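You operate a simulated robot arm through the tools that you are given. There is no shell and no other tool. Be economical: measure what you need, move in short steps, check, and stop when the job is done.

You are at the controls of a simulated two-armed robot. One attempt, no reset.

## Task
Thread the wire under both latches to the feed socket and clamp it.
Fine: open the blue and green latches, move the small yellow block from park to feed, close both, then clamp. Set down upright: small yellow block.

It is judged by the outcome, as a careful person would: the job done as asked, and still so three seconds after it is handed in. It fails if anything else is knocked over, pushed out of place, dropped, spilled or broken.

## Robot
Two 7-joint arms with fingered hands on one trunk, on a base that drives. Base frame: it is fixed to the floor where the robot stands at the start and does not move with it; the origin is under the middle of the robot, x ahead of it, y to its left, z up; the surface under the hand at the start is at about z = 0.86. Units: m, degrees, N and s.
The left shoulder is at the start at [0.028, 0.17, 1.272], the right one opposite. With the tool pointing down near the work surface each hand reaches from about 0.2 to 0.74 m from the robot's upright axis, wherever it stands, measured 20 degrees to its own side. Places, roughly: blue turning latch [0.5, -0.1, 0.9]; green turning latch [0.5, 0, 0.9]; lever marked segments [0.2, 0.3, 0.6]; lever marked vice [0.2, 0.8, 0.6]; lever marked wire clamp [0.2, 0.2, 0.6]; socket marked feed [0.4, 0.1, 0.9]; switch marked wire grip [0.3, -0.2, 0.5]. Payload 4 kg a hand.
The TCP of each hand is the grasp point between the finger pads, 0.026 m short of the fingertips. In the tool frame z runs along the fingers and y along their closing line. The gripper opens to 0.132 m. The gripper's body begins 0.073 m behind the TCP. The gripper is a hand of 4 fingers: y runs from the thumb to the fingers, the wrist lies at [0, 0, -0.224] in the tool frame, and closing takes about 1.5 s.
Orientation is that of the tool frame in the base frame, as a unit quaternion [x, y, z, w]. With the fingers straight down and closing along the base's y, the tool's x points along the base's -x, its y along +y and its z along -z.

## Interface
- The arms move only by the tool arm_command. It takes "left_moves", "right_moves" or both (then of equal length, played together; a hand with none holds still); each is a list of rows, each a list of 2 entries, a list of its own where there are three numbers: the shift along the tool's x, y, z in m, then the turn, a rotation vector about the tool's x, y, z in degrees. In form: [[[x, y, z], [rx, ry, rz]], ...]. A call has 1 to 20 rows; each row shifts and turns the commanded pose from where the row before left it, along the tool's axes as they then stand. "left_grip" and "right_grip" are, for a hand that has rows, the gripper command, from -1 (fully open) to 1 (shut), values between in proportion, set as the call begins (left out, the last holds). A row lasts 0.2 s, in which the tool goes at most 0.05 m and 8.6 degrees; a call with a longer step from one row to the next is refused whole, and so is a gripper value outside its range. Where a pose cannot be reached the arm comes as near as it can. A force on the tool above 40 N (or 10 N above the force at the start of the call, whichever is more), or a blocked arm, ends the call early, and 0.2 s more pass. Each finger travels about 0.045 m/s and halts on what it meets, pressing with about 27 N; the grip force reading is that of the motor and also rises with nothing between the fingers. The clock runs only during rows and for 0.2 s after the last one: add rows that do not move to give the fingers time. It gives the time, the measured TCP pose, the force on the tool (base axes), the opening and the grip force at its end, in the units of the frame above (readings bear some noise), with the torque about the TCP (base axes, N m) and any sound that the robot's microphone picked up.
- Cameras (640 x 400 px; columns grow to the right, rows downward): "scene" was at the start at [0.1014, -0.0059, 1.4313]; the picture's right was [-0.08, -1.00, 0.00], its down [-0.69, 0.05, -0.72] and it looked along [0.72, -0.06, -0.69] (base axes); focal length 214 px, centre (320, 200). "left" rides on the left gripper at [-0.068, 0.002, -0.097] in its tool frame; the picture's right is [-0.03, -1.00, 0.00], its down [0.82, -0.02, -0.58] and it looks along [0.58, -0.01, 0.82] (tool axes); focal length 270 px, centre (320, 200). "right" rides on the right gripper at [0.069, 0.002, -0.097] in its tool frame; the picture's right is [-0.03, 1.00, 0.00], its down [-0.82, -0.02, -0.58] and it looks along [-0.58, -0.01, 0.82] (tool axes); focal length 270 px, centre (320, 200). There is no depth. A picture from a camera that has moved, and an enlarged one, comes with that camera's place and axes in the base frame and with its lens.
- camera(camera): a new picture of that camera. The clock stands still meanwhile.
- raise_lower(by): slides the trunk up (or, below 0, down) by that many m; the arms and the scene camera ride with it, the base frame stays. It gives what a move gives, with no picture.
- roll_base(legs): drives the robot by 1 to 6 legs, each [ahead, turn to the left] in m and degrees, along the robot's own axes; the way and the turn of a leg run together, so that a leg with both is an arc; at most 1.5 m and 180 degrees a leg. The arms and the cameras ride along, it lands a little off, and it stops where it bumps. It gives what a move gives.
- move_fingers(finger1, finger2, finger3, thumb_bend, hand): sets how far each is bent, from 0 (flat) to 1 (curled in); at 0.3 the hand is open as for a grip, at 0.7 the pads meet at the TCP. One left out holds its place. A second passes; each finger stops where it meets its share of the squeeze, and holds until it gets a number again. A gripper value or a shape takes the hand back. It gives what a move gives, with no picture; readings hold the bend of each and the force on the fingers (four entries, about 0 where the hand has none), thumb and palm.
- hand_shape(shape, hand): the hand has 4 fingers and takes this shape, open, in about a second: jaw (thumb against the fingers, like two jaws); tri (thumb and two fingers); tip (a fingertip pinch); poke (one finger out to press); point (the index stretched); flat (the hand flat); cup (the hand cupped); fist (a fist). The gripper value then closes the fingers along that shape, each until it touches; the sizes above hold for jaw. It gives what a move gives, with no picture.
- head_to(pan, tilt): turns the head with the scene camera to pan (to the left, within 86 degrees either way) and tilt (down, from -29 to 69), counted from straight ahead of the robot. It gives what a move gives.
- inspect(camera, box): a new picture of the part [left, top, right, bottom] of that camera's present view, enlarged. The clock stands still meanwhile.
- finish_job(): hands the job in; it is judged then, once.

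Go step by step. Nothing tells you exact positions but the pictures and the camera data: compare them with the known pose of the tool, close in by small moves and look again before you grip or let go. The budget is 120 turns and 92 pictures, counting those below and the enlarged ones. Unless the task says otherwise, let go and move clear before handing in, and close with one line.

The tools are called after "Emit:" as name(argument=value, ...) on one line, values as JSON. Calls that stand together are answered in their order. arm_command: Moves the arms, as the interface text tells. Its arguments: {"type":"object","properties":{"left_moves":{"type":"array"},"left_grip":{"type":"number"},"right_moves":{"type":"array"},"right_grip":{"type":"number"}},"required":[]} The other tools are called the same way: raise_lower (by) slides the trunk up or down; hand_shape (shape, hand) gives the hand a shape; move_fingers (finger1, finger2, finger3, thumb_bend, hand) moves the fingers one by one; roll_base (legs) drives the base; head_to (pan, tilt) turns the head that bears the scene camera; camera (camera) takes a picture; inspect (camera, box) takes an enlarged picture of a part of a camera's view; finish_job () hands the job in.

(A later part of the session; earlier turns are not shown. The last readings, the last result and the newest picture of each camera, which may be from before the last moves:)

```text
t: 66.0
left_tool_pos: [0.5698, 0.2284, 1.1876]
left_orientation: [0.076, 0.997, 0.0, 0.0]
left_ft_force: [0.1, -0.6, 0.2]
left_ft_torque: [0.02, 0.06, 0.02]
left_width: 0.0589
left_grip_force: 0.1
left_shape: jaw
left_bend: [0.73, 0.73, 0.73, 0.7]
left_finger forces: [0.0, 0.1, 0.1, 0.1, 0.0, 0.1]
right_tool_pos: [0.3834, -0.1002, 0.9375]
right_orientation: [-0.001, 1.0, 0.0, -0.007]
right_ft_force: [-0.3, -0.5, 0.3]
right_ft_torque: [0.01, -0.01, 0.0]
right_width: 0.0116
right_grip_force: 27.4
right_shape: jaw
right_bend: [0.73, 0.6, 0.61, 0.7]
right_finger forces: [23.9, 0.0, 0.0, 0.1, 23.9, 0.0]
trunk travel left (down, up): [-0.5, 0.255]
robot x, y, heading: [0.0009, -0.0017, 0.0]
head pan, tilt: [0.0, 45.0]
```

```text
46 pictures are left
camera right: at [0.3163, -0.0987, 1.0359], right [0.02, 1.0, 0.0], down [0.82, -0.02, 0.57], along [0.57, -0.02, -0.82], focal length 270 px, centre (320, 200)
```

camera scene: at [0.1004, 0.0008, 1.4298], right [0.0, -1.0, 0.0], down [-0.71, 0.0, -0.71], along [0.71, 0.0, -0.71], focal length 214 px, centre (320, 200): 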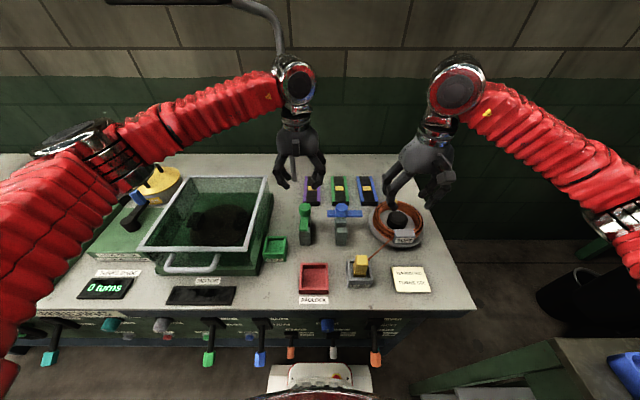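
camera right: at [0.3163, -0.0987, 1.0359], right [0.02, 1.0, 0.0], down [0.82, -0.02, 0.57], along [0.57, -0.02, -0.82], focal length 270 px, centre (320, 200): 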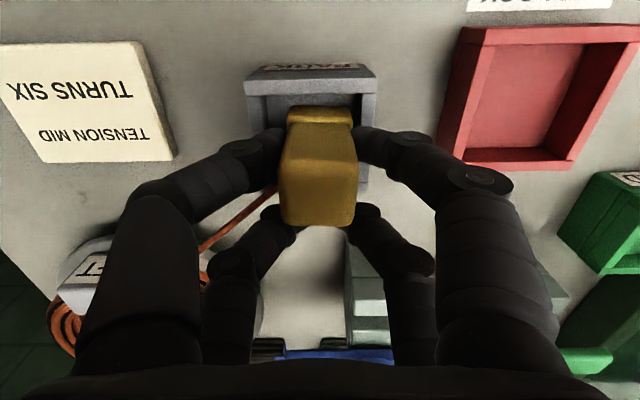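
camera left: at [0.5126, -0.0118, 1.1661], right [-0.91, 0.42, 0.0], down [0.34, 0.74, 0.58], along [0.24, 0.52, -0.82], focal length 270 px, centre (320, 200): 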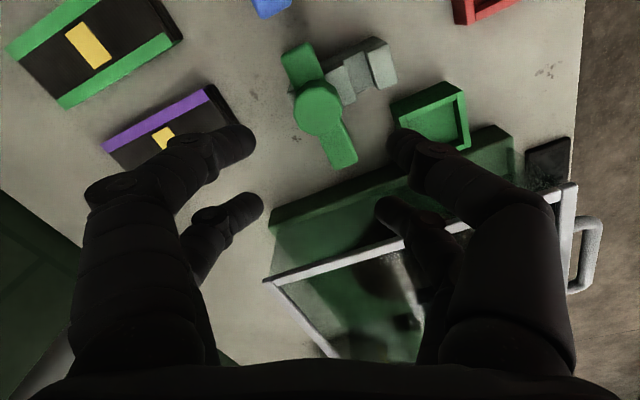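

Only one finger and the thumb report force; I look closer at how the block sits between the fingers.

Emit:
inspect(camera="scene", box=[325, 220, 405, 300])

Emit:
inspect(camera="right", box=[220, 60, 420, 260])

```text
5.00 times, centred on (365, 260) of scene
camera zoom: at [0.1005, 0.0005, 1.4298], right [0.0, -1.0, 0.0], down [-0.71, 0.0, -0.71], along [0.71, 0.0, -0.71], focal length 1072 px, centre (95, -100)
```

zoom: 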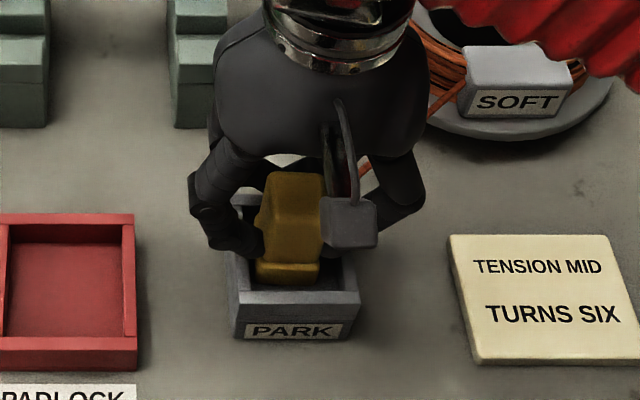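

```text
2.00 times, centred on (320, 160) of right
camera zoom: at [0.3163, -0.0987, 1.0359], right [0.02, 1.0, 0.0], down [0.82, -0.02, 0.57], along [0.57, -0.02, -0.82], focal length 541 px, centre (320, 280)
```

zoom: 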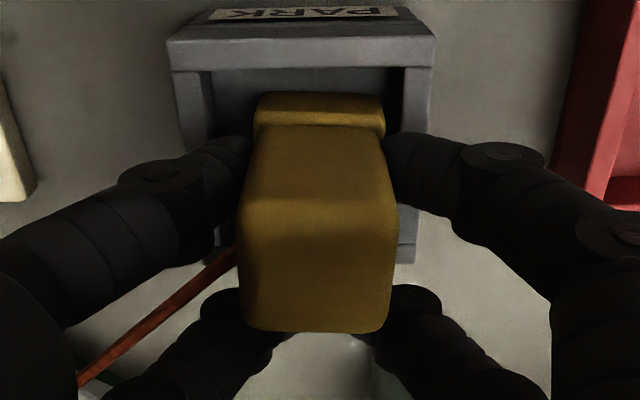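

The far fingers pass beyond the block, so I open, shift 7 mm toward the robot and close again.

Emit:
arm_command(right_moves=[[[0, 0, 0], [0, 0, 0]], [[0, 0, 0], [0, 0, 0]], [[0, 0, 0], [0, 0, 0]], [[0, 0, 0], [0, 0, 0]], [[0.007, -0.002, 0], [0, 0, 0]], [[0, 0, 0], [0, 0, 0]]], right_grip=0.15)

Emit:
arm_command(right_moves=[[[0, 0, 0], [0, 0, 0]], [[0, 0, 0], [0, 0, 0]], [[0, 0, 0], [0, 0, 0]], [[0, 0, 0], [0, 0, 0]], [[0, 0, 0], [0, 0, 0]], [[0, 0, 0], [0, 0, 0]]], right_grip=1.0)

Emit:
inspect(camera="right", box=[220, 60, 420, 260])

```text
t: 67.4
left_tool_pos: [0.5692, 0.229, 1.1885]
left_orientation: [0.076, 0.997, 0.0, 0.0]
left_ft_force: [-0.7, -0.1, 0.2]
left_ft_torque: [-0.02, 0.0, 0.01]
left_width: 0.0592
left_grip_force: 0.1
left_shape: jaw
left_bend: [0.73, 0.73, 0.73, 0.7]
left_finger forces: [0.1, 0.1, 0.0, 0.0, 0.0, 0.0]
right_tool_pos: [0.3763, -0.1031, 0.9378]
right_orientation: [-0.001, 1.0, -0.001, -0.007]
right_ft_force: [-0.1, -0.8, 0.4]
right_ft_torque: [-0.04, -0.01, 0.0]
right_width: 0.0558
right_grip_force: 0.1
right_shape: jaw
right_bend: [0.73, 0.73, 0.73, 0.7]
right_finger forces: [0.0, 0.0, 0.0, 0.1, 0.0, 0.0]
trunk travel left (down, up): [-0.5, 0.255]
robot x, y, heading: [0.0024, 0.004, 0.1]
head pan, tilt: [0.0, 45.0]
```

```text
t: 68.8
left_tool_pos: [0.57, 0.2284, 1.1881]
left_orientation: [0.076, 0.997, 0.0, 0.0]
left_ft_force: [0.3, -0.7, -0.3]
left_ft_torque: [-0.02, -0.04, 0.01]
left_width: 0.0589
left_grip_force: 0.1
left_shape: jaw
left_bend: [0.73, 0.73, 0.73, 0.7]
left_finger forces: [0.0, 0.0, 0.0, 0.1, 0.0, 0.0]
right_tool_pos: [0.3778, -0.1029, 0.9383]
right_orientation: [-0.001, 1.0, -0.001, -0.007]
right_ft_force: [0.2, 0.4, 0.2]
right_ft_torque: [-0.01, 0.04, 0.02]
right_width: 0.0115
right_grip_force: 27.4
right_shape: jaw
right_bend: [0.73, 0.61, 0.61, 0.7]
right_finger forces: [23.9, 0.0, 0.0, 0.0, 23.9, 0.0]
trunk travel left (down, up): [-0.5, 0.255]
robot x, y, heading: [-0.0025, 0.0012, -0.0]
head pan, tilt: [0.0, 45.0]
```

```text
2.00 times, centred on (320, 160) of right
camera zoom: at [0.3097, -0.1009, 1.0357], right [0.02, 1.0, 0.0], down [0.82, -0.02, 0.57], along [0.57, -0.02, -0.82], focal length 541 px, centre (320, 280)
```

zoom: 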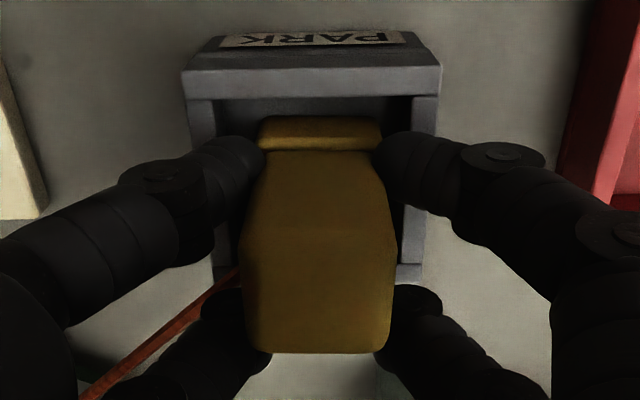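

I test the hold by lifting slightly.

Emit:
arm_command(right_moves=[[[0, 0, -0.006], [0, 0, 0]], [[0, 0, -0.006], [0, 0, 0]], [[0, 0, 0], [0, 0, 0]]])

Emit:
camera(camera="right")

Emit:
inspect(camera="scene", box=[325, 220, 405, 300])

```text
t: 69.6
left_tool_pos: [0.5704, 0.229, 1.187]
left_orientation: [0.076, 0.997, -0.001, 0.001]
left_ft_force: [-1.0, -0.2, 0.4]
left_ft_torque: [0.02, -0.02, 0.02]
left_width: 0.0591
left_grip_force: 0.1
left_shape: jaw
left_bend: [0.73, 0.73, 0.73, 0.7]
left_finger forces: [0.1, 0.0, 0.1, 0.0, 0.0, 0.0]
right_tool_pos: [0.3785, -0.102, 0.9497]
right_orientation: [-0.001, 1.0, -0.001, -0.006]
right_ft_force: [0.8, -0.6, 0.1]
right_ft_torque: [0.01, -0.01, 0.06]
right_width: 0.0115
right_grip_force: 26.5
right_shape: jaw
right_bend: [0.73, 0.61, 0.61, 0.7]
right_finger forces: [24.0, 0.1, 0.0, 0.0, 23.9, 0.0]
trunk travel left (down, up): [-0.5, 0.255]
robot x, y, heading: [-0.0037, -0.0009, 0.1]
head pan, tilt: [0.0, 45.0]
```

```text
42 pictures are left
camera right: at [0.311, -0.1003, 1.0472], right [0.02, 1.0, 0.0], down [0.82, -0.02, 0.57], along [0.57, -0.02, -0.82], focal length 270 px, centre (320, 200)
```

right: 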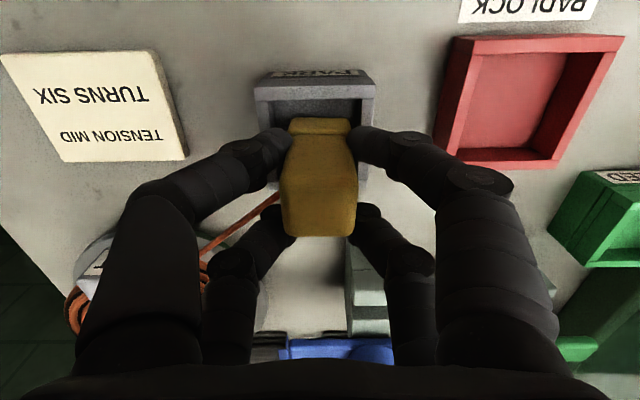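

```text
5.00 times, centred on (365, 260) of scene
camera zoom: at [0.1005, 0.0005, 1.4298], right [0.0, -1.0, 0.0], down [-0.71, 0.0, -0.71], along [0.71, 0.0, -0.71], focal length 1072 px, centre (95, -100)
```

zoom: 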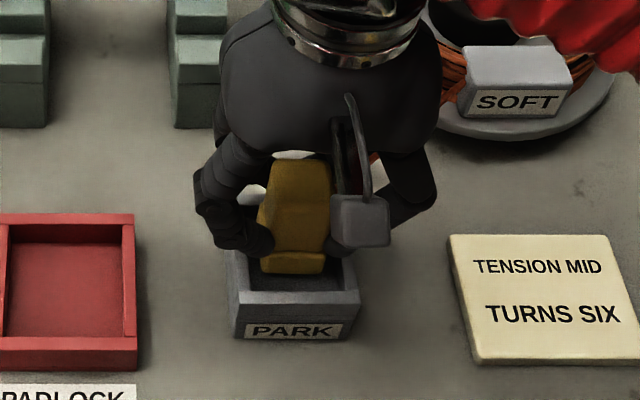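

The block is held and lifts cleanly. I park the left hand farther out, raise the block high, and yaw the hand 90° so that the fingers clear the tank beside the feed socket.

Emit:
arm_command(left_moves=[[[0, 0.04, -0.02], [0, 0, 0]], [[0, 0.04, -0.02], [0, 0, 0]], [[0.01, 0.04, -0.02], [0, 0, 0]], [[0.01, 0.04, 0], [0, 0, 0]]], right_moves=[[[0, 0, -0.025], [0, 0, 0]], [[0, 0, -0.03], [0, 0, 0]], [[0, 0, -0.03], [0, 0, 0]], [[0, 0, -0.025], [0, 0, 0]]])

Emit:
arm_command(right_moves=[[[-0.02, 0.03, 0], [0, 0, -7.5]], [[-0.02, 0.02, 0], [0, 0, -7.5]], [[-0.02, 0.01, 0], [0, 0, -7.5]], [[0, 0, 0], [0, 0, -7.5]], [[0, 0, 0], [0, 0, -7.5]], [[0, 0, 0], [0, 0, -7.5]], [[0, 0, 0], [0, 0, -7.5]], [[0, 0, 0], [0, 0, -7.5]], [[0, 0, 0], [0, 0, -7.5]], [[0, 0, 0], [0, 0, -7.5]], [[0, 0, 0], [0, 0, -7.5]], [[0, 0, 0], [0, 0, -7.5]]])

Emit:
camera(camera="right")

Emit:
camera(camera="scene")

```text
t: 70.6
left_tool_pos: [0.5734, 0.3923, 1.2474]
left_orientation: [0.076, 0.997, 0.0, 0.001]
left_ft_force: [0.7, -0.6, -0.2]
left_ft_torque: [-0.03, -0.01, -0.03]
left_width: 0.0586
left_grip_force: 0.0
left_shape: jaw
left_bend: [0.73, 0.73, 0.73, 0.7]
left_finger forces: [0.1, 0.0, 0.0, 0.1, 0.0, 0.0]
right_tool_pos: [0.3862, -0.1068, 1.0553]
right_orientation: [-0.003, 1.0, -0.001, -0.007]
right_ft_force: [0.4, 0.9, -0.7]
right_ft_torque: [-0.02, 0.02, 0.0]
right_width: 0.0115
right_grip_force: 27.0
right_shape: jaw
right_bend: [0.73, 0.61, 0.61, 0.7]
right_finger forces: [23.9, 0.1, 0.0, 0.0, 23.8, 0.1]
right hand out of reach, approached as far as the arm can: row 4
trunk travel left (down, up): [-0.5, 0.255]
robot x, y, heading: [-0.0028, -0.0004, 0.2]
head pan, tilt: [0.0, 45.0]
```

```text
t: 73.2
left_tool_pos: [0.5732, 0.3916, 1.2481]
left_orientation: [0.076, 0.997, 0.0, 0.0]
left_ft_force: [-0.5, 0.2, -0.9]
left_ft_torque: [-0.03, -0.02, -0.01]
left_width: 0.059
left_grip_force: 0.1
left_shape: jaw
left_bend: [0.73, 0.73, 0.73, 0.7]
left_finger forces: [0.0, 0.0, 0.1, 0.0, 0.0, 0.1]
right_tool_pos: [0.4407, -0.0373, 1.056]
right_orientation: [0.709, -0.705, -0.004, 0.007]
right_ft_force: [0.2, -0.1, -0.6]
right_ft_torque: [0.03, 0.01, 0.05]
right_width: 0.0117
right_grip_force: 27.4
right_shape: jaw
right_bend: [0.73, 0.61, 0.61, 0.7]
right_finger forces: [24.0, 0.0, 0.0, 0.0, 23.9, 0.0]
trunk travel left (down, up): [-0.5, 0.255]
robot x, y, heading: [-0.0001, 0.0008, 0.0]
head pan, tilt: [0.0, 45.0]
```

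```text
40 pictures are left
camera right: at [0.44, -0.1061, 1.1526], right [-1.0, 0.02, 0.01], down [0.03, 0.82, 0.57], along [0.0, 0.58, -0.82], focal length 270 px, centre (320, 200)
```

right: 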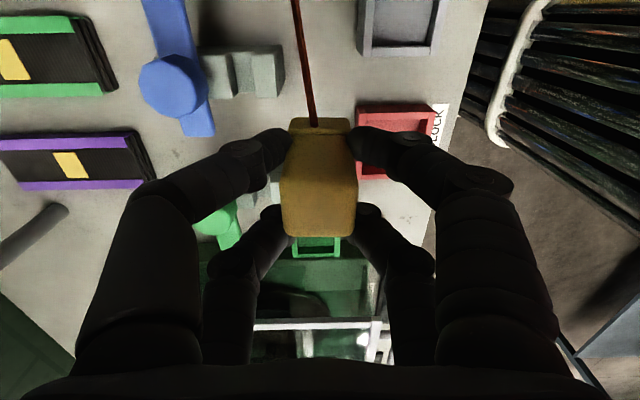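

```text
39 pictures are left
camera scene: at [0.1006, 0.0005, 1.4297], right [0.0, -1.0, 0.0], down [-0.71, 0.0, -0.71], along [0.71, 0.0, -0.71], focal length 214 px, centre (320, 200)
```

scene: 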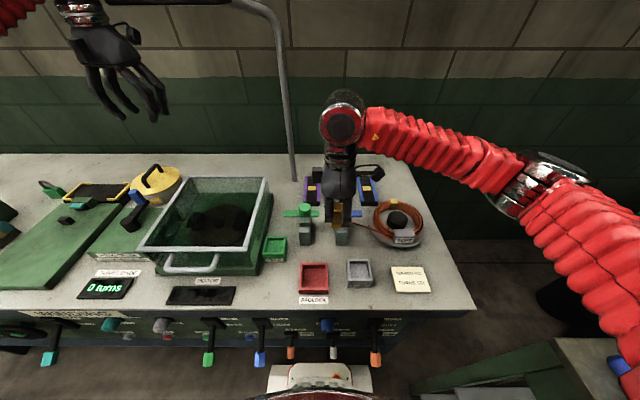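

The block and wire travel well. I move over toward the feed socket at this height, then compare positions.

Emit:
arm_command(right_moves=[[[-0.045, 0, 0], [0, 0, 0]], [[-0.045, 0, 0], [0, 0, 0]], [[-0.045, -0.003, 0], [0, 0, 0]], [[-0.035, 0, 0], [0, 0, 0]], [[0, 0, 0], [0, 0, 0]]])

Emit:
camera(camera="right")

Emit:
inspect(camera="scene", box=[200, 150, 380, 300])

Emit:
camera(camera="left")

```text
t: 74.4
left_tool_pos: [0.5736, 0.3902, 1.2475]
left_orientation: [0.076, 0.997, 0.0, -0.001]
left_ft_force: [-0.3, -0.8, -0.4]
left_ft_torque: [0.0, -0.03, 0.0]
left_width: 0.0589
left_grip_force: 0.1
left_shape: jaw
left_bend: [0.73, 0.73, 0.73, 0.7]
left_finger forces: [0.0, 0.0, 0.0, 0.0, 0.0, 0.0]
right_tool_pos: [0.4407, 0.1334, 1.055]
right_orientation: [0.707, -0.707, -0.004, 0.006]
right_ft_force: [0.3, 0.5, -1.6]
right_ft_torque: [0.0, -0.01, 0.0]
right_width: 0.0116
right_grip_force: 27.3
right_shape: jaw
right_bend: [0.73, 0.61, 0.61, 0.7]
right_finger forces: [24.0, 0.0, 0.1, 0.0, 23.8, 0.0]
trunk travel left (down, up): [-0.5, 0.255]
robot x, y, heading: [-0.0022, -0.0, -0.0]
head pan, tilt: [0.0, 45.0]
```

```text
38 pictures are left
camera right: at [0.441, 0.0646, 1.1519], right [-1.0, 0.02, 0.01], down [0.03, 0.82, 0.58], along [0.0, 0.58, -0.82], focal length 270 px, centre (320, 200)
```

right: 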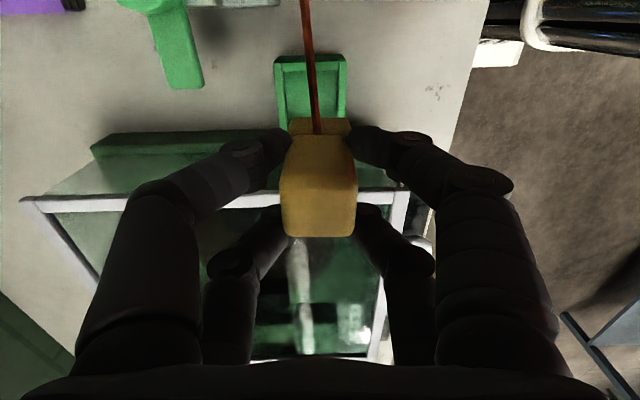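

```text
2.67 times, centred on (290, 225) of scene
camera zoom: at [0.1007, 0.0001, 1.4297], right [0.0, -1.0, 0.0], down [-0.71, 0.0, -0.71], along [0.71, 0.0, -0.71], focal length 572 px, centre (400, 133)
```

zoom: 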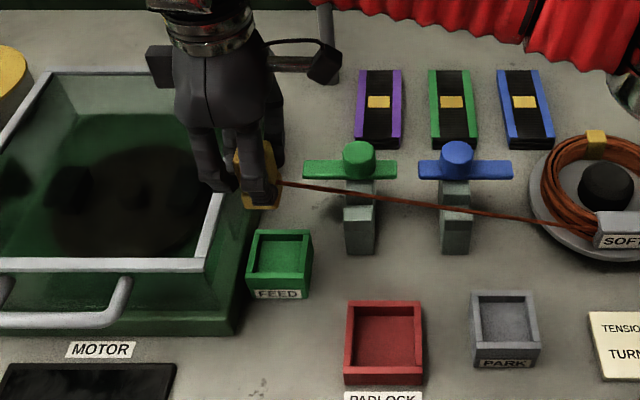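

```text
36 pictures are left
camera left: at [0.6423, 0.3814, 1.345], right [-0.13, -0.99, 0.0], down [-0.81, 0.1, 0.58], along [-0.57, 0.07, -0.82], focal length 270 px, centre (320, 200)
```

left: 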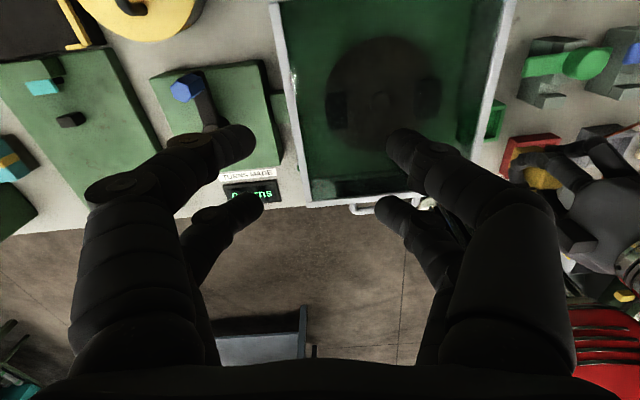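

Feed socket centre is about (0.449, 0.126); the block sits close to the TCP. I shift there and lower to just above the rim, then check.

Emit:
arm_command(right_moves=[[[0.01, -0.008, 0], [0, 0, 0]], [[0, 0, 0.03], [0, 0, 0]], [[0, 0, 0.03], [0, 0, 0]], [[0, 0, 0.01], [0, 0, 0]], [[0, 0, 0], [0, 0, 0]]])

Emit:
inspect(camera="right", box=[220, 0, 420, 250])

Emit:
inspect(camera="scene", box=[240, 190, 340, 270])

```text
t: 75.6
left_tool_pos: [0.5726, 0.3909, 1.2481]
left_orientation: [0.075, 0.997, -0.001, 0.0]
left_ft_force: [0.2, -0.4, 0.3]
left_ft_torque: [0.0, -0.01, 0.0]
left_width: 0.059
left_grip_force: 0.1
left_shape: jaw
left_bend: [0.73, 0.73, 0.73, 0.7]
left_finger forces: [0.1, 0.1, 0.0, 0.0, 0.0, 0.0]
right_tool_pos: [0.4491, 0.1209, 0.9866]
right_orientation: [0.708, -0.706, -0.005, 0.005]
right_ft_force: [-0.8, 0.0, -1.1]
right_ft_torque: [0.03, -0.01, -0.01]
right_width: 0.0118
right_grip_force: 26.3
right_shape: jaw
right_bend: [0.73, 0.61, 0.61, 0.7]
right_finger forces: [23.9, 0.1, 0.0, 0.0, 23.9, 0.1]
trunk travel left (down, up): [-0.5, 0.255]
robot x, y, heading: [-0.0015, -0.0007, -0.1]
head pan, tilt: [0.0, 45.0]
```

```text
1.60 times, centred on (320, 125) of right
camera zoom: at [0.4493, 0.0527, 1.0844], right [-1.0, 0.02, 0.01], down [0.03, 0.82, 0.58], along [0.0, 0.58, -0.82], focal length 432 px, centre (320, 320)
```

zoom: 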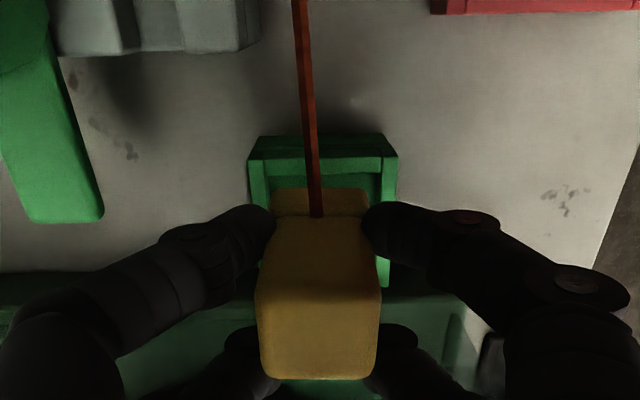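

```text
5.00 times, centred on (290, 230) of scene
camera zoom: at [0.1006, 0.0004, 1.4298], right [0.0, -1.0, 0.0], down [-0.71, 0.0, -0.71], along [0.71, 0.0, -0.71], focal length 1072 px, centre (470, 50)
```

zoom: 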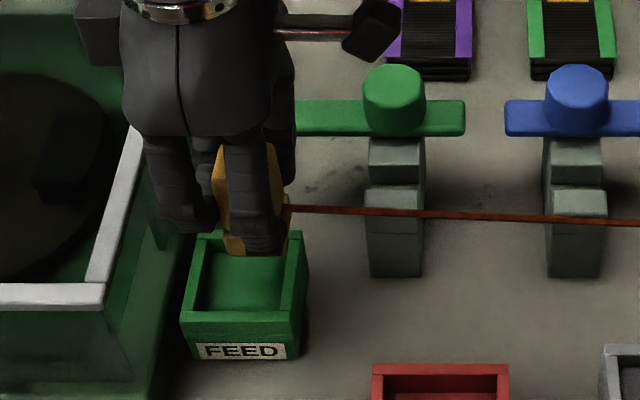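

The block needs about 6 mm more toward +y, staying a little short to spare the tank rim (~y 0.172). I adjust and lower slowly into the socket.

Emit:
arm_command(right_moves=[[[-0.006, 0.0015, 0], [0, 0, 0]], [[0, 0, 0.012], [0, 0, 0]], [[0, 0, 0.01], [0, 0, 0]], [[0, 0, 0], [0, 0, 0]]])

Emit:
inspect(camera="right", box=[220, 0, 420, 250])

Emit:
inspect(camera="scene", box=[240, 190, 340, 270])

```text
t: 76.6
left_tool_pos: [0.5734, 0.3921, 1.2488]
left_orientation: [0.076, 0.997, 0.0, 0.001]
left_ft_force: [-0.5, 0.1, -0.1]
left_ft_torque: [-0.04, -0.02, 0.01]
left_width: 0.0592
left_grip_force: 0.0
left_shape: jaw
left_bend: [0.73, 0.73, 0.73, 0.7]
left_finger forces: [0.1, 0.1, 0.0, 0.0, 0.0, 0.1]
right_tool_pos: [0.4486, 0.1275, 0.9641]
right_orientation: [0.708, -0.707, -0.004, 0.006]
right_ft_force: [0.5, -0.1, -0.4]
right_ft_torque: [-0.01, 0.01, 0.0]
right_width: 0.0117
right_grip_force: 27.1
right_shape: jaw
right_bend: [0.73, 0.61, 0.61, 0.7]
right_finger forces: [23.9, 0.0, 0.0, 0.0, 23.9, 0.0]
trunk travel left (down, up): [-0.5, 0.255]
robot x, y, heading: [0.0002, 0.0005, 0.0]
head pan, tilt: [0.0, 45.0]
```

```text
1.60 times, centred on (320, 125) of right
camera zoom: at [0.448, 0.0582, 1.0605], right [-1.0, 0.02, 0.01], down [0.03, 0.82, 0.57], along [0.0, 0.58, -0.82], focal length 432 px, centre (320, 320)
```

zoom: 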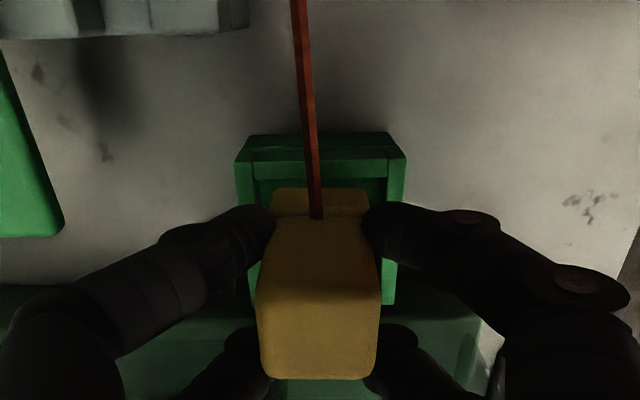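

```text
5.00 times, centred on (290, 230) of scene
camera zoom: at [0.1006, 0.0005, 1.4298], right [0.0, -1.0, 0.0], down [-0.71, 0.0, -0.71], along [0.71, 0.0, -0.71], focal length 1072 px, centre (470, 50)
```

zoom: 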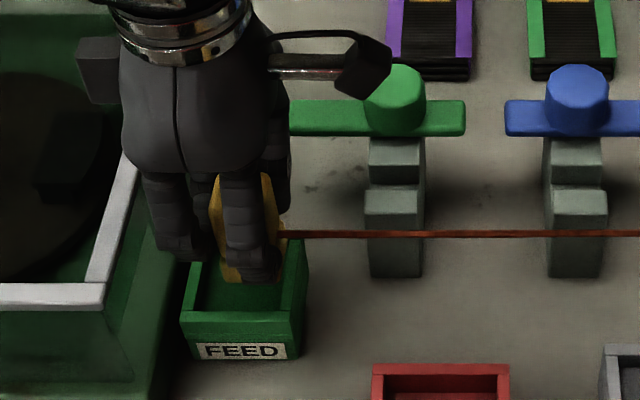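

The block is near the -y wall; I shift 5 mm to +y and lower to the floor.

Emit:
arm_command(right_moves=[[[-0.005, 0, 0], [0, 0, 0]], [[0, 0, 0.008], [0, 0, 0]], [[0, 0, 0.008], [0, 0, 0]], [[0, 0, 0.006], [0, 0, 0]], [[0, 0, 0.004], [0, 0, 0]]])

Emit:
inspect(camera="right", box=[220, 0, 420, 250])

Emit:
inspect(camera="scene", box=[240, 190, 340, 270])

```text
t: 77.8
left_tool_pos: [0.5726, 0.3902, 1.2476]
left_orientation: [0.076, 0.997, 0.0, 0.0]
left_ft_force: [-0.1, -1.0, 0.4]
left_ft_torque: [-0.05, -0.02, 0.0]
left_width: 0.059
left_grip_force: 0.0
left_shape: jaw
left_bend: [0.73, 0.73, 0.73, 0.7]
left_finger forces: [0.0, 0.0, 0.0, 0.1, 0.0, 0.0]
right_tool_pos: [0.4489, 0.1342, 0.9373]
right_orientation: [0.708, -0.706, -0.004, 0.005]
right_ft_force: [0.5, -0.7, 1.2]
right_ft_torque: [0.01, -0.03, 0.0]
right_width: 0.0116
right_grip_force: 26.7
right_shape: jaw
right_bend: [0.73, 0.61, 0.61, 0.7]
right_finger forces: [24.3, 0.0, 0.1, 0.0, 24.4, 0.0]
trunk travel left (down, up): [-0.5, 0.255]
robot x, y, heading: [-0.0013, 0.002, 0.0]
head pan, tilt: [0.0, 45.0]
```

```text
1.60 times, centred on (320, 125) of right
camera zoom: at [0.4475, 0.065, 1.0347], right [-1.0, 0.02, 0.01], down [0.03, 0.82, 0.58], along [0.0, 0.58, -0.82], focal length 432 px, centre (320, 320)
```

zoom: 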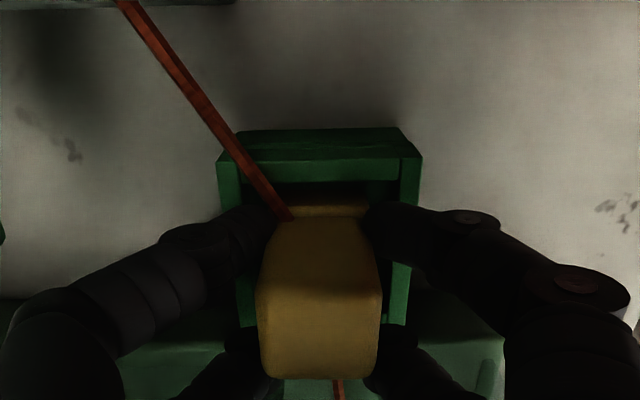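

```text
5.00 times, centred on (290, 230) of scene
camera zoom: at [0.1004, 0.0006, 1.4298], right [0.0, -1.0, 0.0], down [-0.71, 0.0, -0.71], along [0.71, 0.0, -0.71], focal length 1072 px, centre (470, 50)
```

zoom: 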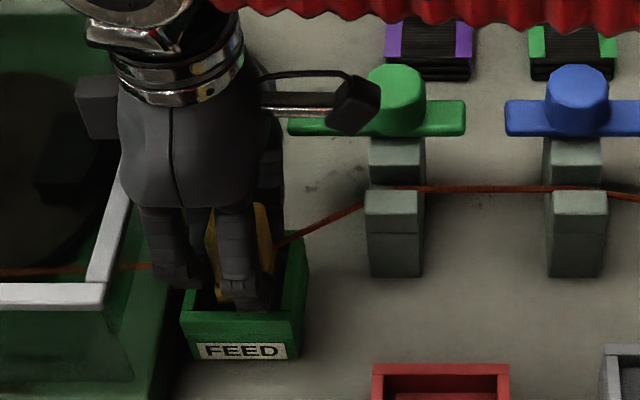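

The wire has dropped through both slots and the block is down in the feed socket. I release and rise straight up.

Emit:
arm_command(right_moves=[[[0, 0, 0.001], [0, 0, 0]], [[0, 0, 0], [0, 0, 0]], [[0, 0, 0], [0, 0, 0]], [[0, 0, 0], [0, 0, 0]], [[0, 0, 0], [0, 0, 0]], [[0, 0, 0], [0, 0, 0]], [[0, 0, 0], [0, 0, 0]]], right_grip=0.15)

Emit:
arm_command(right_moves=[[[0.001, 0, -0.02], [0, 0, 0]], [[0, 0, -0.04], [0, 0, 0]], [[0, 0, -0.045], [0, 0, 0]], [[0, 0, -0.045], [0, 0, 0]], [[0.04, 0, 0], [0, 0, 0]], [[0.045, 0, 0], [0, 0, 0]], [[0.045, 0, 0], [0, 0, 0]], [[0.045, 0, 0], [0, 0, 0]]])

Emit:
inspect(camera="scene", box=[220, 170, 440, 310])

```text
t: 79.4
left_tool_pos: [0.5719, 0.3909, 1.247]
left_orientation: [0.076, 0.997, 0.0, 0.0]
left_ft_force: [0.1, -0.2, -0.4]
left_ft_torque: [0.01, -0.01, 0.01]
left_width: 0.0591
left_grip_force: 0.0
left_shape: jaw
left_bend: [0.73, 0.73, 0.73, 0.7]
left_finger forces: [0.0, 0.0, 0.0, 0.0, 0.0, 0.1]
right_tool_pos: [0.4477, 0.1338, 0.9365]
right_orientation: [0.708, -0.706, -0.005, 0.006]
right_ft_force: [-0.3, 0.7, 0.4]
right_ft_torque: [-0.03, 0.05, 0.01]
right_width: 0.0555
right_grip_force: 0.0
right_shape: jaw
right_bend: [0.73, 0.73, 0.73, 0.7]
right_finger forces: [0.0, 0.0, 0.1, 0.0, 0.0, 0.0]
trunk travel left (down, up): [-0.5, 0.255]
robot x, y, heading: [-0.0049, 0.0012, -0.1]
head pan, tilt: [0.0, 45.0]
```

```text
t: 81.2
left_tool_pos: [0.5725, 0.389, 1.2488]
left_orientation: [0.077, 0.997, 0.001, -0.001]
left_ft_force: [0.3, 1.0, -0.1]
left_ft_torque: [0.01, -0.02, 0.01]
left_width: 0.0589
left_grip_force: 0.0
left_shape: jaw
left_bend: [0.73, 0.73, 0.73, 0.7]
left_finger forces: [0.1, 0.0, 0.0, 0.1, 0.0, 0.0]
right_tool_pos: [0.447, -0.0428, 1.0895]
right_orientation: [0.708, -0.707, -0.003, 0.005]
right_ft_force: [0.2, -0.5, -0.2]
right_ft_torque: [-0.01, 0.02, 0.02]
right_width: 0.0559
right_grip_force: 0.1
right_shape: jaw
right_bend: [0.73, 0.73, 0.73, 0.7]
right_finger forces: [0.1, 0.0, 0.0, 0.1, 0.1, 0.0]
trunk travel left (down, up): [-0.5, 0.255]
robot x, y, heading: [-0.003, 0.0001, -0.3]
head pan, tilt: [0.0, 45.0]
```

```text
2.86 times, centred on (330, 240) of scene
camera zoom: at [0.1003, -0.0007, 1.4298], right [0.0, -1.0, 0.0], down [-0.71, 0.0, -0.71], along [0.71, 0.0, -0.71], focal length 613 px, centre (291, 86)
```

zoom: 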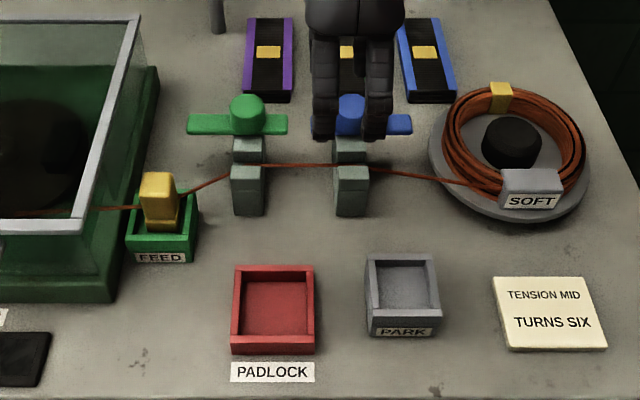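

The wire runs under both latch positions and the block stands in feed. Now I close the blue latch: move the right hand (yaw 90°) over the blue knob.

Emit:
arm_command(right_moves=[[[0.01, -0.045, 0], [0, 0, 0]], [[0.011, -0.045, 0], [0, 0, 0]], [[0, 0, 0.035], [0, 0, 0]], [[0, 0, 0.035], [0, 0, 0]], [[0, 0, 0.03], [0, 0, 0]], [[0, 0, 0], [0, 0, 0]]])

Emit:
camera(camera="right")

```text
t: 82.6
left_tool_pos: [0.5727, 0.3912, 1.2475]
left_orientation: [0.075, 0.997, 0.001, 0.0]
left_ft_force: [0.7, 0.1, 0.2]
left_ft_torque: [-0.02, 0.0, 0.0]
left_width: 0.0593
left_grip_force: 0.1
left_shape: jaw
left_bend: [0.73, 0.73, 0.73, 0.7]
left_finger forces: [0.0, 0.0, 0.0, 0.0, 0.1, 0.1]
right_tool_pos: [0.5382, -0.0607, 0.9863]
right_orientation: [0.708, -0.707, -0.004, 0.006]
right_ft_force: [0.7, -0.7, -0.2]
right_ft_torque: [0.0, -0.01, -0.01]
right_width: 0.0561
right_grip_force: 0.0
right_shape: jaw
right_bend: [0.73, 0.73, 0.73, 0.7]
right_finger forces: [0.0, 0.0, 0.0, 0.1, 0.0, 0.1]
trunk travel left (down, up): [-0.5, 0.255]
robot x, y, heading: [0.0004, 0.0003, 0.0]
head pan, tilt: [0.0, 45.0]
```

```text
28 pictures are left
camera right: at [0.5385, -0.1296, 1.083], right [-1.0, 0.02, 0.01], down [0.03, 0.82, 0.57], along [0.0, 0.58, -0.82], focal length 270 px, centre (320, 200)
```

right: 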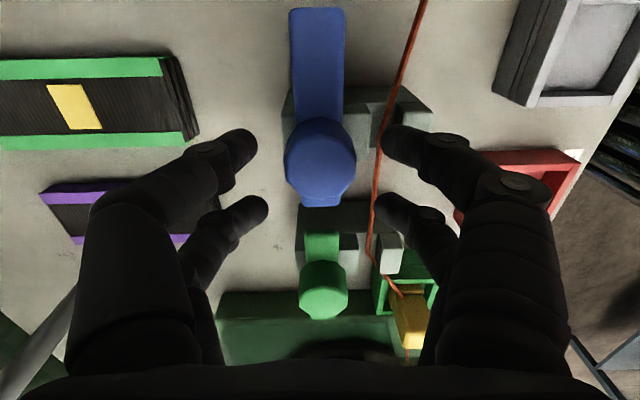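

The blue knob is centred below. I narrow the fingers, lower and grip, then twist back (clockwise).

Emit:
arm_command(right_moves=[[[0.002, 0.001, 0], [0, 0, 0]], [[0, 0, 0], [0, 0, 0]], [[0, 0, 0.016], [0, 0, 0]], [[0, 0, 0.016], [0, 0, 0]], [[0, 0, 0], [0, 0, 0]]], right_grip=0.38)

Emit:
arm_command(right_moves=[[[0, 0, 0], [0, 0, 0]], [[0, 0, 0], [0, 0, 0]], [[0, 0, 0], [0, 0, 0]], [[0, 0.002, 0], [0, 0, 0]], [[0, 0, 0], [0, 0, 0]], [[0, 0, 0], [0, 0, 7]], [[0, 0, 0], [0, 0, 7]], [[0, 0, 0], [0, 0, 7]], [[0, 0, 0], [0, 0, 7]], [[0, 0, 0], [0, 0, 7]], [[0, 0, 0], [0, 0, 7]]], right_grip=1.0)

Emit:
camera(camera="right")

```text
t: 83.8
left_tool_pos: [0.5714, 0.3902, 1.2479]
left_orientation: [0.077, 0.997, 0.0, 0.0]
left_ft_force: [0.2, 0.1, 0.0]
left_ft_torque: [-0.01, 0.0, 0.02]
left_width: 0.0592
left_grip_force: 0.1
left_shape: jaw
left_bend: [0.73, 0.73, 0.73, 0.7]
left_finger forces: [0.0, 0.1, 0.1, 0.0, 0.1, 0.0]
right_tool_pos: [0.5374, -0.0647, 0.9541]
right_orientation: [0.708, -0.706, -0.004, 0.005]
right_ft_force: [-1.3, -2.8, 9.2]
right_ft_torque: [-0.04, 0.34, 0.08]
right_width: 0.0418
right_grip_force: 0.0
right_shape: jaw
right_bend: [0.74, 0.74, 0.73, 0.7]
right_finger forces: [4.3, 4.8, 0.1, 0.0, 0.1, 0.0]
trunk travel left (down, up): [-0.5, 0.255]
robot x, y, heading: [0.0013, -0.0009, -0.1]
head pan, tilt: [0.0, 45.0]
```

```text
t: 86.2
left_tool_pos: [0.574, 0.3939, 1.2461]
left_orientation: [0.076, 0.997, -0.001, -0.002]
left_ft_force: [1.2, -0.3, -0.4]
left_ft_torque: [0.02, -0.02, 0.02]
left_width: 0.0587
left_grip_force: 0.1
left_shape: jaw
left_bend: [0.73, 0.73, 0.73, 0.7]
left_finger forces: [0.1, 0.0, 0.0, 0.0, 0.1, 0.0]
right_tool_pos: [0.5374, -0.0625, 0.9548]
right_orientation: [-0.406, 0.914, 0.004, -0.006]
right_ft_force: [20.6, 14.3, 1.3]
right_ft_torque: [0.19, -0.46, 0.13]
right_width: 0.0227
right_grip_force: 26.2
right_shape: jaw
right_bend: [0.75, 0.75, 0.73, 0.71]
right_finger forces: [24.3, 21.5, 27.9, 0.0, 25.4, 0.0]
trunk travel left (down, up): [-0.5, 0.255]
robot x, y, heading: [0.0014, -0.0009, -0.0]
head pan, tilt: [0.0, 45.0]
```

```text
27 pictures are left
camera right: at [0.4921, -0.1133, 1.0505], right [-0.73, 0.69, 0.01], down [0.57, 0.59, 0.57], along [0.39, 0.42, -0.82], focal length 270 px, centre (320, 200)
```

right: 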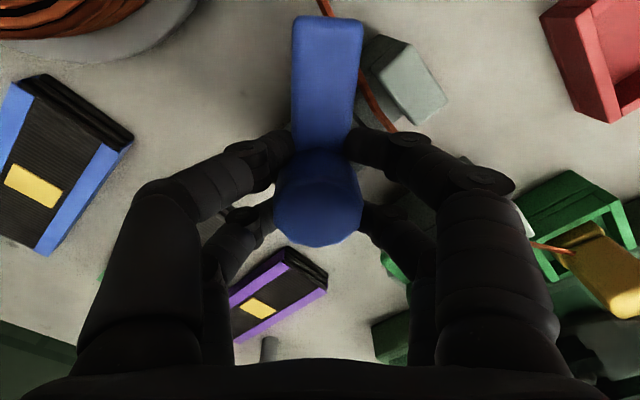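

It turns well; I continue to the closed stop.

Emit:
arm_command(right_moves=[[[0, 0, -0.002], [0, 0, 7]], [[0, 0, 0], [0, 0, 7]], [[0, 0, 0], [0, 0, 7]], [[0, 0, 0], [0, 0, 7]], [[0, 0, 0], [0, 0, 7]], [[0, 0, 0], [0, 0, 7]], [[0, 0, 0], [0, 0, 7]], [[0, 0, 0], [0, 0, 6]]])

Emit:
camera(camera="right")

```text
t: 87.1
left_tool_pos: [0.5745, 0.3914, 1.2476]
left_orientation: [0.076, 0.997, 0.0, 0.0]
left_ft_force: [0.1, 0.4, 0.4]
left_ft_torque: [0.0, -0.03, 0.02]
left_width: 0.059
left_grip_force: 0.1
left_shape: jaw
left_bend: [0.73, 0.73, 0.73, 0.7]
left_finger forces: [0.0, 0.1, 0.0, 0.0, 0.0, 0.0]
right_tool_pos: [0.5405, -0.0631, 0.9537]
right_orientation: [-0.224, 0.975, 0.004, 0.0]
right_ft_force: [22.8, 11.7, -21.0]
right_ft_torque: [0.33, -0.81, 0.75]
right_width: 0.0214
right_grip_force: 26.9
right_shape: jaw
right_bend: [0.75, 0.75, 0.72, 0.71]
right_finger forces: [24.2, 19.3, 60.4, 0.1, 24.2, 0.0]
trunk travel left (down, up): [-0.5, 0.255]
robot x, y, heading: [0.0018, 0.0021, -0.1]
head pan, tilt: [0.0, 45.0]
stopped in row 4 (right hand): the force on the tool passed its limit at 42 N (the readings are from after the stop); the commanded pose is now the measured one
```

```text
26 pictures are left
camera right: at [0.4781, -0.0925, 1.0509], right [-0.41, 0.91, 0.01], down [0.75, 0.33, 0.58], along [0.52, 0.24, -0.82], focal length 270 px, centre (320, 200)
```

right: 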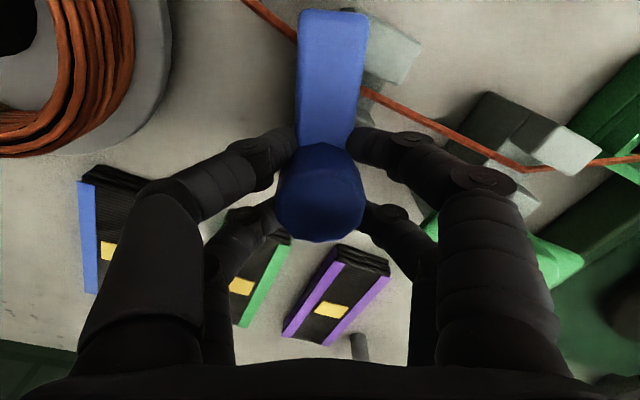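

About 25° remain; I relieve and finish the turn.

Emit:
arm_command(right_moves=[[[-0.003, -0.001, 0.001], [0, 0, 6]], [[0, 0, 0], [0, 0, 7]], [[0, 0, 0], [0, 0, 7]], [[0, 0, 0], [0, 0, 7]], [[0, 0, 0], [0, 0, 7]]])

Emit:
camera(camera="right")

```text
t: 88.2
left_tool_pos: [0.5744, 0.3912, 1.2488]
left_orientation: [0.075, 0.997, -0.001, 0.0]
left_ft_force: [0.2, 0.1, -0.5]
left_ft_torque: [-0.01, 0.01, -0.05]
left_width: 0.0589
left_grip_force: 0.1
left_shape: jaw
left_bend: [0.73, 0.73, 0.73, 0.7]
left_finger forces: [0.1, 0.1, 0.1, 0.0, 0.0, 0.1]
right_tool_pos: [0.5479, -0.0661, 0.9515]
right_orientation: [0.012, 1.0, 0.0, 0.003]
right_ft_force: [28.2, 5.3, -25.6]
right_ft_torque: [0.3, -1.38, 2.19]
right_width: 0.0219
right_grip_force: 27.3
right_shape: jaw
right_bend: [0.74, 0.75, 0.73, 0.71]
right_finger forces: [35.0, 29.7, 157.9, 0.0, 28.1, 0.1]
trunk travel left (down, up): [-0.5, 0.255]
robot x, y, heading: [0.0001, -0.0034, -0.1]
head pan, tilt: [0.0, 45.0]
stopped in row 5 (right hand): the force on the tool passed its limit at 45 N (the readings are from after the stop); the commanded pose is now the measured one
```

```text
25 pictures are left
camera right: at [0.4782, -0.0637, 1.0488], right [0.05, 1.0, 0.0], down [0.81, -0.04, 0.58], along [0.58, -0.03, -0.81], focal length 270 px, centre (320, 200)
```

right: 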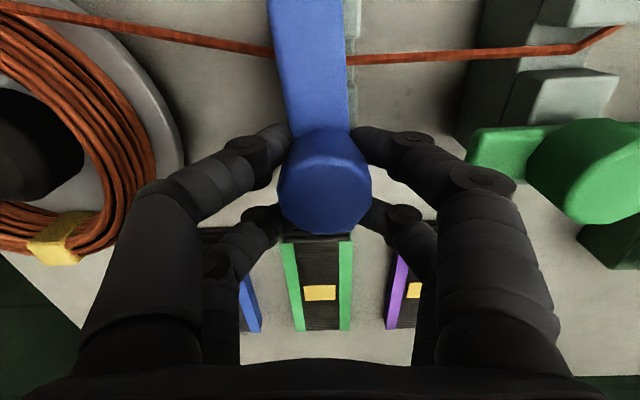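

The blue bar is over its slot with the stop felt. I release and rise, and check.

Emit:
arm_command(right_moves=[[[0, 0, 0], [0, 0, 0]], [[0, 0, 0], [0, 0, 0]], [[0, 0, 0], [0, 0, 0]], [[0, 0, 0], [0, 0, 0]], [[0, 0, 0], [0, 0, 0]], [[0.005, 0, -0.03], [0, 0, 0]], [[0, 0, -0.045], [0, 0, 0]], [[0, 0, -0.045], [0, 0, 0]], [[0, 0, 0], [0, 0, 0]]], right_grip=0.1)

Emit:
camera(camera="right")

```text
t: 90.2
left_tool_pos: [0.571, 0.3918, 1.2507]
left_orientation: [0.074, 0.997, 0.0, 0.002]
left_ft_force: [1.3, -0.2, 0.1]
left_ft_torque: [-0.02, 0.04, 0.0]
left_width: 0.0588
left_grip_force: 0.1
left_shape: jaw
left_bend: [0.73, 0.73, 0.73, 0.7]
left_finger forces: [0.1, 0.0, 0.1, 0.1, 0.0, 0.0]
right_tool_pos: [0.5333, -0.0676, 1.0772]
right_orientation: [0.011, 1.0, 0.0, 0.001]
right_ft_force: [-0.1, -0.1, -1.0]
right_ft_torque: [0.0, 0.03, 0.02]
right_width: 0.0588
right_grip_force: 0.1
right_shape: jaw
right_bend: [0.73, 0.73, 0.73, 0.7]
right_finger forces: [0.1, 0.1, 0.0, 0.1, 0.1, 0.1]
trunk travel left (down, up): [-0.5, 0.255]
robot x, y, heading: [0.0032, 0.0019, -0.1]
head pan, tilt: [0.0, 45.0]
```

```text
24 pictures are left
camera right: at [0.4654, -0.0634, 1.174], right [0.05, 1.0, 0.0], down [0.81, -0.04, 0.58], along [0.58, -0.03, -0.81], focal length 270 px, centre (320, 200)
```

right: 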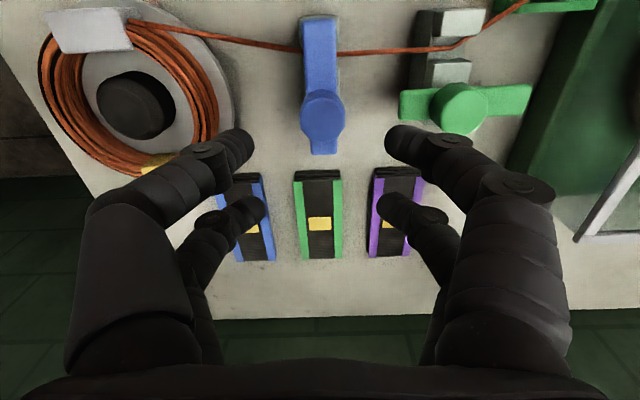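

The blue latch is closed over the wire. I move the right hand aside and bring the left hand, yawed to -90°, above the green knob.

Emit:
arm_command(right_moves=[[[0.01, -0.045, 0], [0, 0, 0]], [[0.02, -0.04, 0], [0, 0, 0]], [[0.02, -0.04, 0], [0, 0, 0]], [[0.02, -0.04, 0], [0, 0, 0]], [[0.02, -0.02, 0], [0, 0, 0]], [[0, 0, 0], [0, 0, 0]], [[0, 0, 0], [0, 0, 0]], [[0, 0, 0], [0, 0, 0]], [[0, 0, 0], [0, 0, 0]], [[0, 0, 0], [0, 0, 0]]], left_moves=[[[0, 0, 0], [0, 0, 8.2]], [[0, 0, 0], [0, 0, 8.2]], [[0, 0, 0], [0, 0, 8.2]], [[0, 0, 0], [0, 0, 8.2]], [[0, 0, 0], [0, 0, 8.2]], [[0, 0, 0], [0, 0, 8.2]], [[0, 0, 0], [0, 0, 8.2]], [[0, 0, 0], [0, 0, 8.2]], [[0, 0, 0], [0, 0, 8.2]], [[0, 0, 0], [0, 0, 8.2]]])

Emit:
arm_command(left_moves=[[[-0.045, -0.008, 0], [0, 0, 0]], [[-0.045, -0.008, 0], [0, 0, 0]], [[-0.045, -0.008, 0], [0, 0, 0]], [[-0.045, -0.007, 0], [0, 0, 0]], [[-0.045, 0, 0], [0, 0, 0]], [[-0.045, 0, 0], [0, 0, 0]], [[-0.045, 0, 0], [0, 0, 0]], [[-0.03, 0, 0.03], [0, 0, 0]], [[0, 0, 0.045], [0, 0, 0]], [[0, 0, 0.045], [0, 0, 0]], [[0, 0, 0.045], [0, 0, 0]], [[0, 0, 0], [0, 0, 0]]])

Emit:
camera(camera="left")

```text
t: 92.4
left_tool_pos: [0.5693, 0.3923, 1.2496]
left_orientation: [0.712, 0.702, 0.001, 0.0]
left_ft_force: [0.3, 0.4, 0.5]
left_ft_torque: [-0.03, 0.0, 0.01]
left_width: 0.059
left_grip_force: 0.2
left_shape: jaw
left_bend: [0.73, 0.73, 0.73, 0.7]
left_finger forces: [0.1, 0.0, 0.0, 0.0, 0.1, 0.0]
right_tool_pos: [0.4416, -0.2483, 1.0781]
right_orientation: [0.011, 1.0, 0.0, 0.002]
right_ft_force: [1.1, -0.1, -0.1]
right_ft_torque: [0.0, 0.01, 0.01]
right_width: 0.0593
right_grip_force: 0.1
right_shape: jaw
right_bend: [0.73, 0.73, 0.73, 0.7]
right_finger forces: [0.0, 0.0, 0.1, 0.1, 0.0, 0.0]
trunk travel left (down, up): [-0.5, 0.255]
robot x, y, heading: [-0.0009, -0.0037, 0.3]
head pan, tilt: [0.0, 45.0]
```

```text
t: 95.0
left_tool_pos: [0.535, 0.0459, 1.0836]
left_orientation: [0.711, 0.703, 0.001, 0.0]
left_ft_force: [0.1, -0.1, 0.2]
left_ft_torque: [0.01, -0.01, 0.0]
left_width: 0.0591
left_grip_force: 0.0
left_shape: jaw
left_bend: [0.73, 0.73, 0.73, 0.7]
left_finger forces: [0.0, 0.0, 0.0, 0.0, 0.0, 0.0]
right_tool_pos: [0.4397, -0.2495, 1.0794]
right_orientation: [0.012, 1.0, 0.001, 0.002]
right_ft_force: [0.3, -0.4, -0.6]
right_ft_torque: [0.02, -0.01, -0.03]
right_width: 0.0591
right_grip_force: 0.1
right_shape: jaw
right_bend: [0.73, 0.73, 0.73, 0.7]
right_finger forces: [0.0, 0.0, 0.0, 0.0, 0.0, 0.0]
trunk travel left (down, up): [-0.5, 0.255]
robot x, y, heading: [-0.0022, 0.0024, -0.2]
head pan, tilt: [0.0, 45.0]
```

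```text
23 pictures are left
camera left: at [0.5379, -0.0228, 1.1797], right [-1.0, -0.01, 0.0], down [-0.01, 0.82, 0.58], along [-0.01, 0.58, -0.82], focal length 270 px, centre (320, 200)
```

left: 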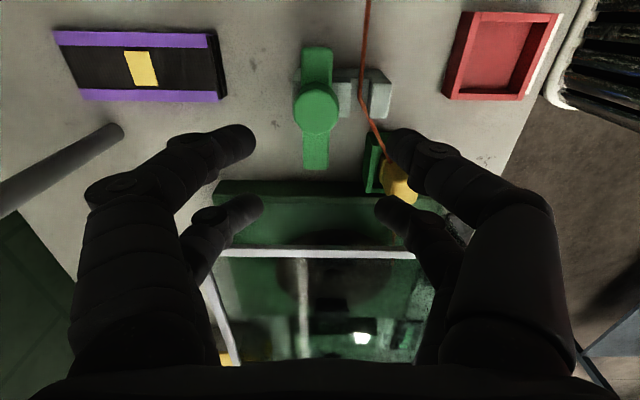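

The knob is below at (0.539, 0.047). I narrow the fingers, lower and grip, then twist counter-clockwise.

Emit:
arm_command(left_moves=[[[0.001, 0.004, 0.04], [0, 0, 0]], [[0, 0, 0.04], [0, 0, 0]], [[0, 0, 0.02], [0, 0, 0]], [[0, 0, 0.015], [0, 0, 0]], [[0, 0, 0.012], [0, 0, 0]], [[0, 0, 0], [0, 0, 0]]], left_grip=0.35)

Emit:
camera(camera="left")

```text
t: 96.4
left_tool_pos: [0.5403, 0.0485, 0.9555]
left_orientation: [0.711, 0.703, 0.001, 0.001]
left_ft_force: [-0.1, 0.0, -0.5]
left_ft_torque: [-0.02, 0.0, 0.01]
left_width: 0.0435
left_grip_force: 0.1
left_shape: jaw
left_bend: [0.73, 0.73, 0.73, 0.7]
left_finger forces: [0.0, 0.0, 0.0, 0.1, 0.0, 0.0]
right_tool_pos: [0.4412, -0.2495, 1.0781]
right_orientation: [0.012, 1.0, 0.001, 0.001]
right_ft_force: [0.3, -0.1, 0.6]
right_ft_torque: [0.0, -0.02, -0.03]
right_width: 0.059
right_grip_force: 0.0
right_shape: jaw
right_bend: [0.73, 0.73, 0.73, 0.7]
right_finger forces: [0.0, 0.0, 0.0, 0.0, 0.0, 0.0]
trunk travel left (down, up): [-0.5, 0.255]
robot x, y, heading: [-0.0033, -0.0017, -0.1]
head pan, tilt: [0.0, 45.0]
```

```text
22 pictures are left
camera left: at [0.5432, -0.021, 1.053], right [-1.0, -0.01, 0.0], down [-0.01, 0.82, 0.58], along [-0.01, 0.58, -0.82], focal length 270 px, centre (320, 200)
```

left: 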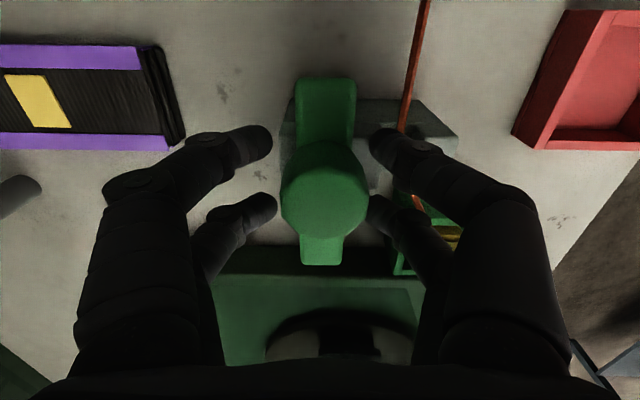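

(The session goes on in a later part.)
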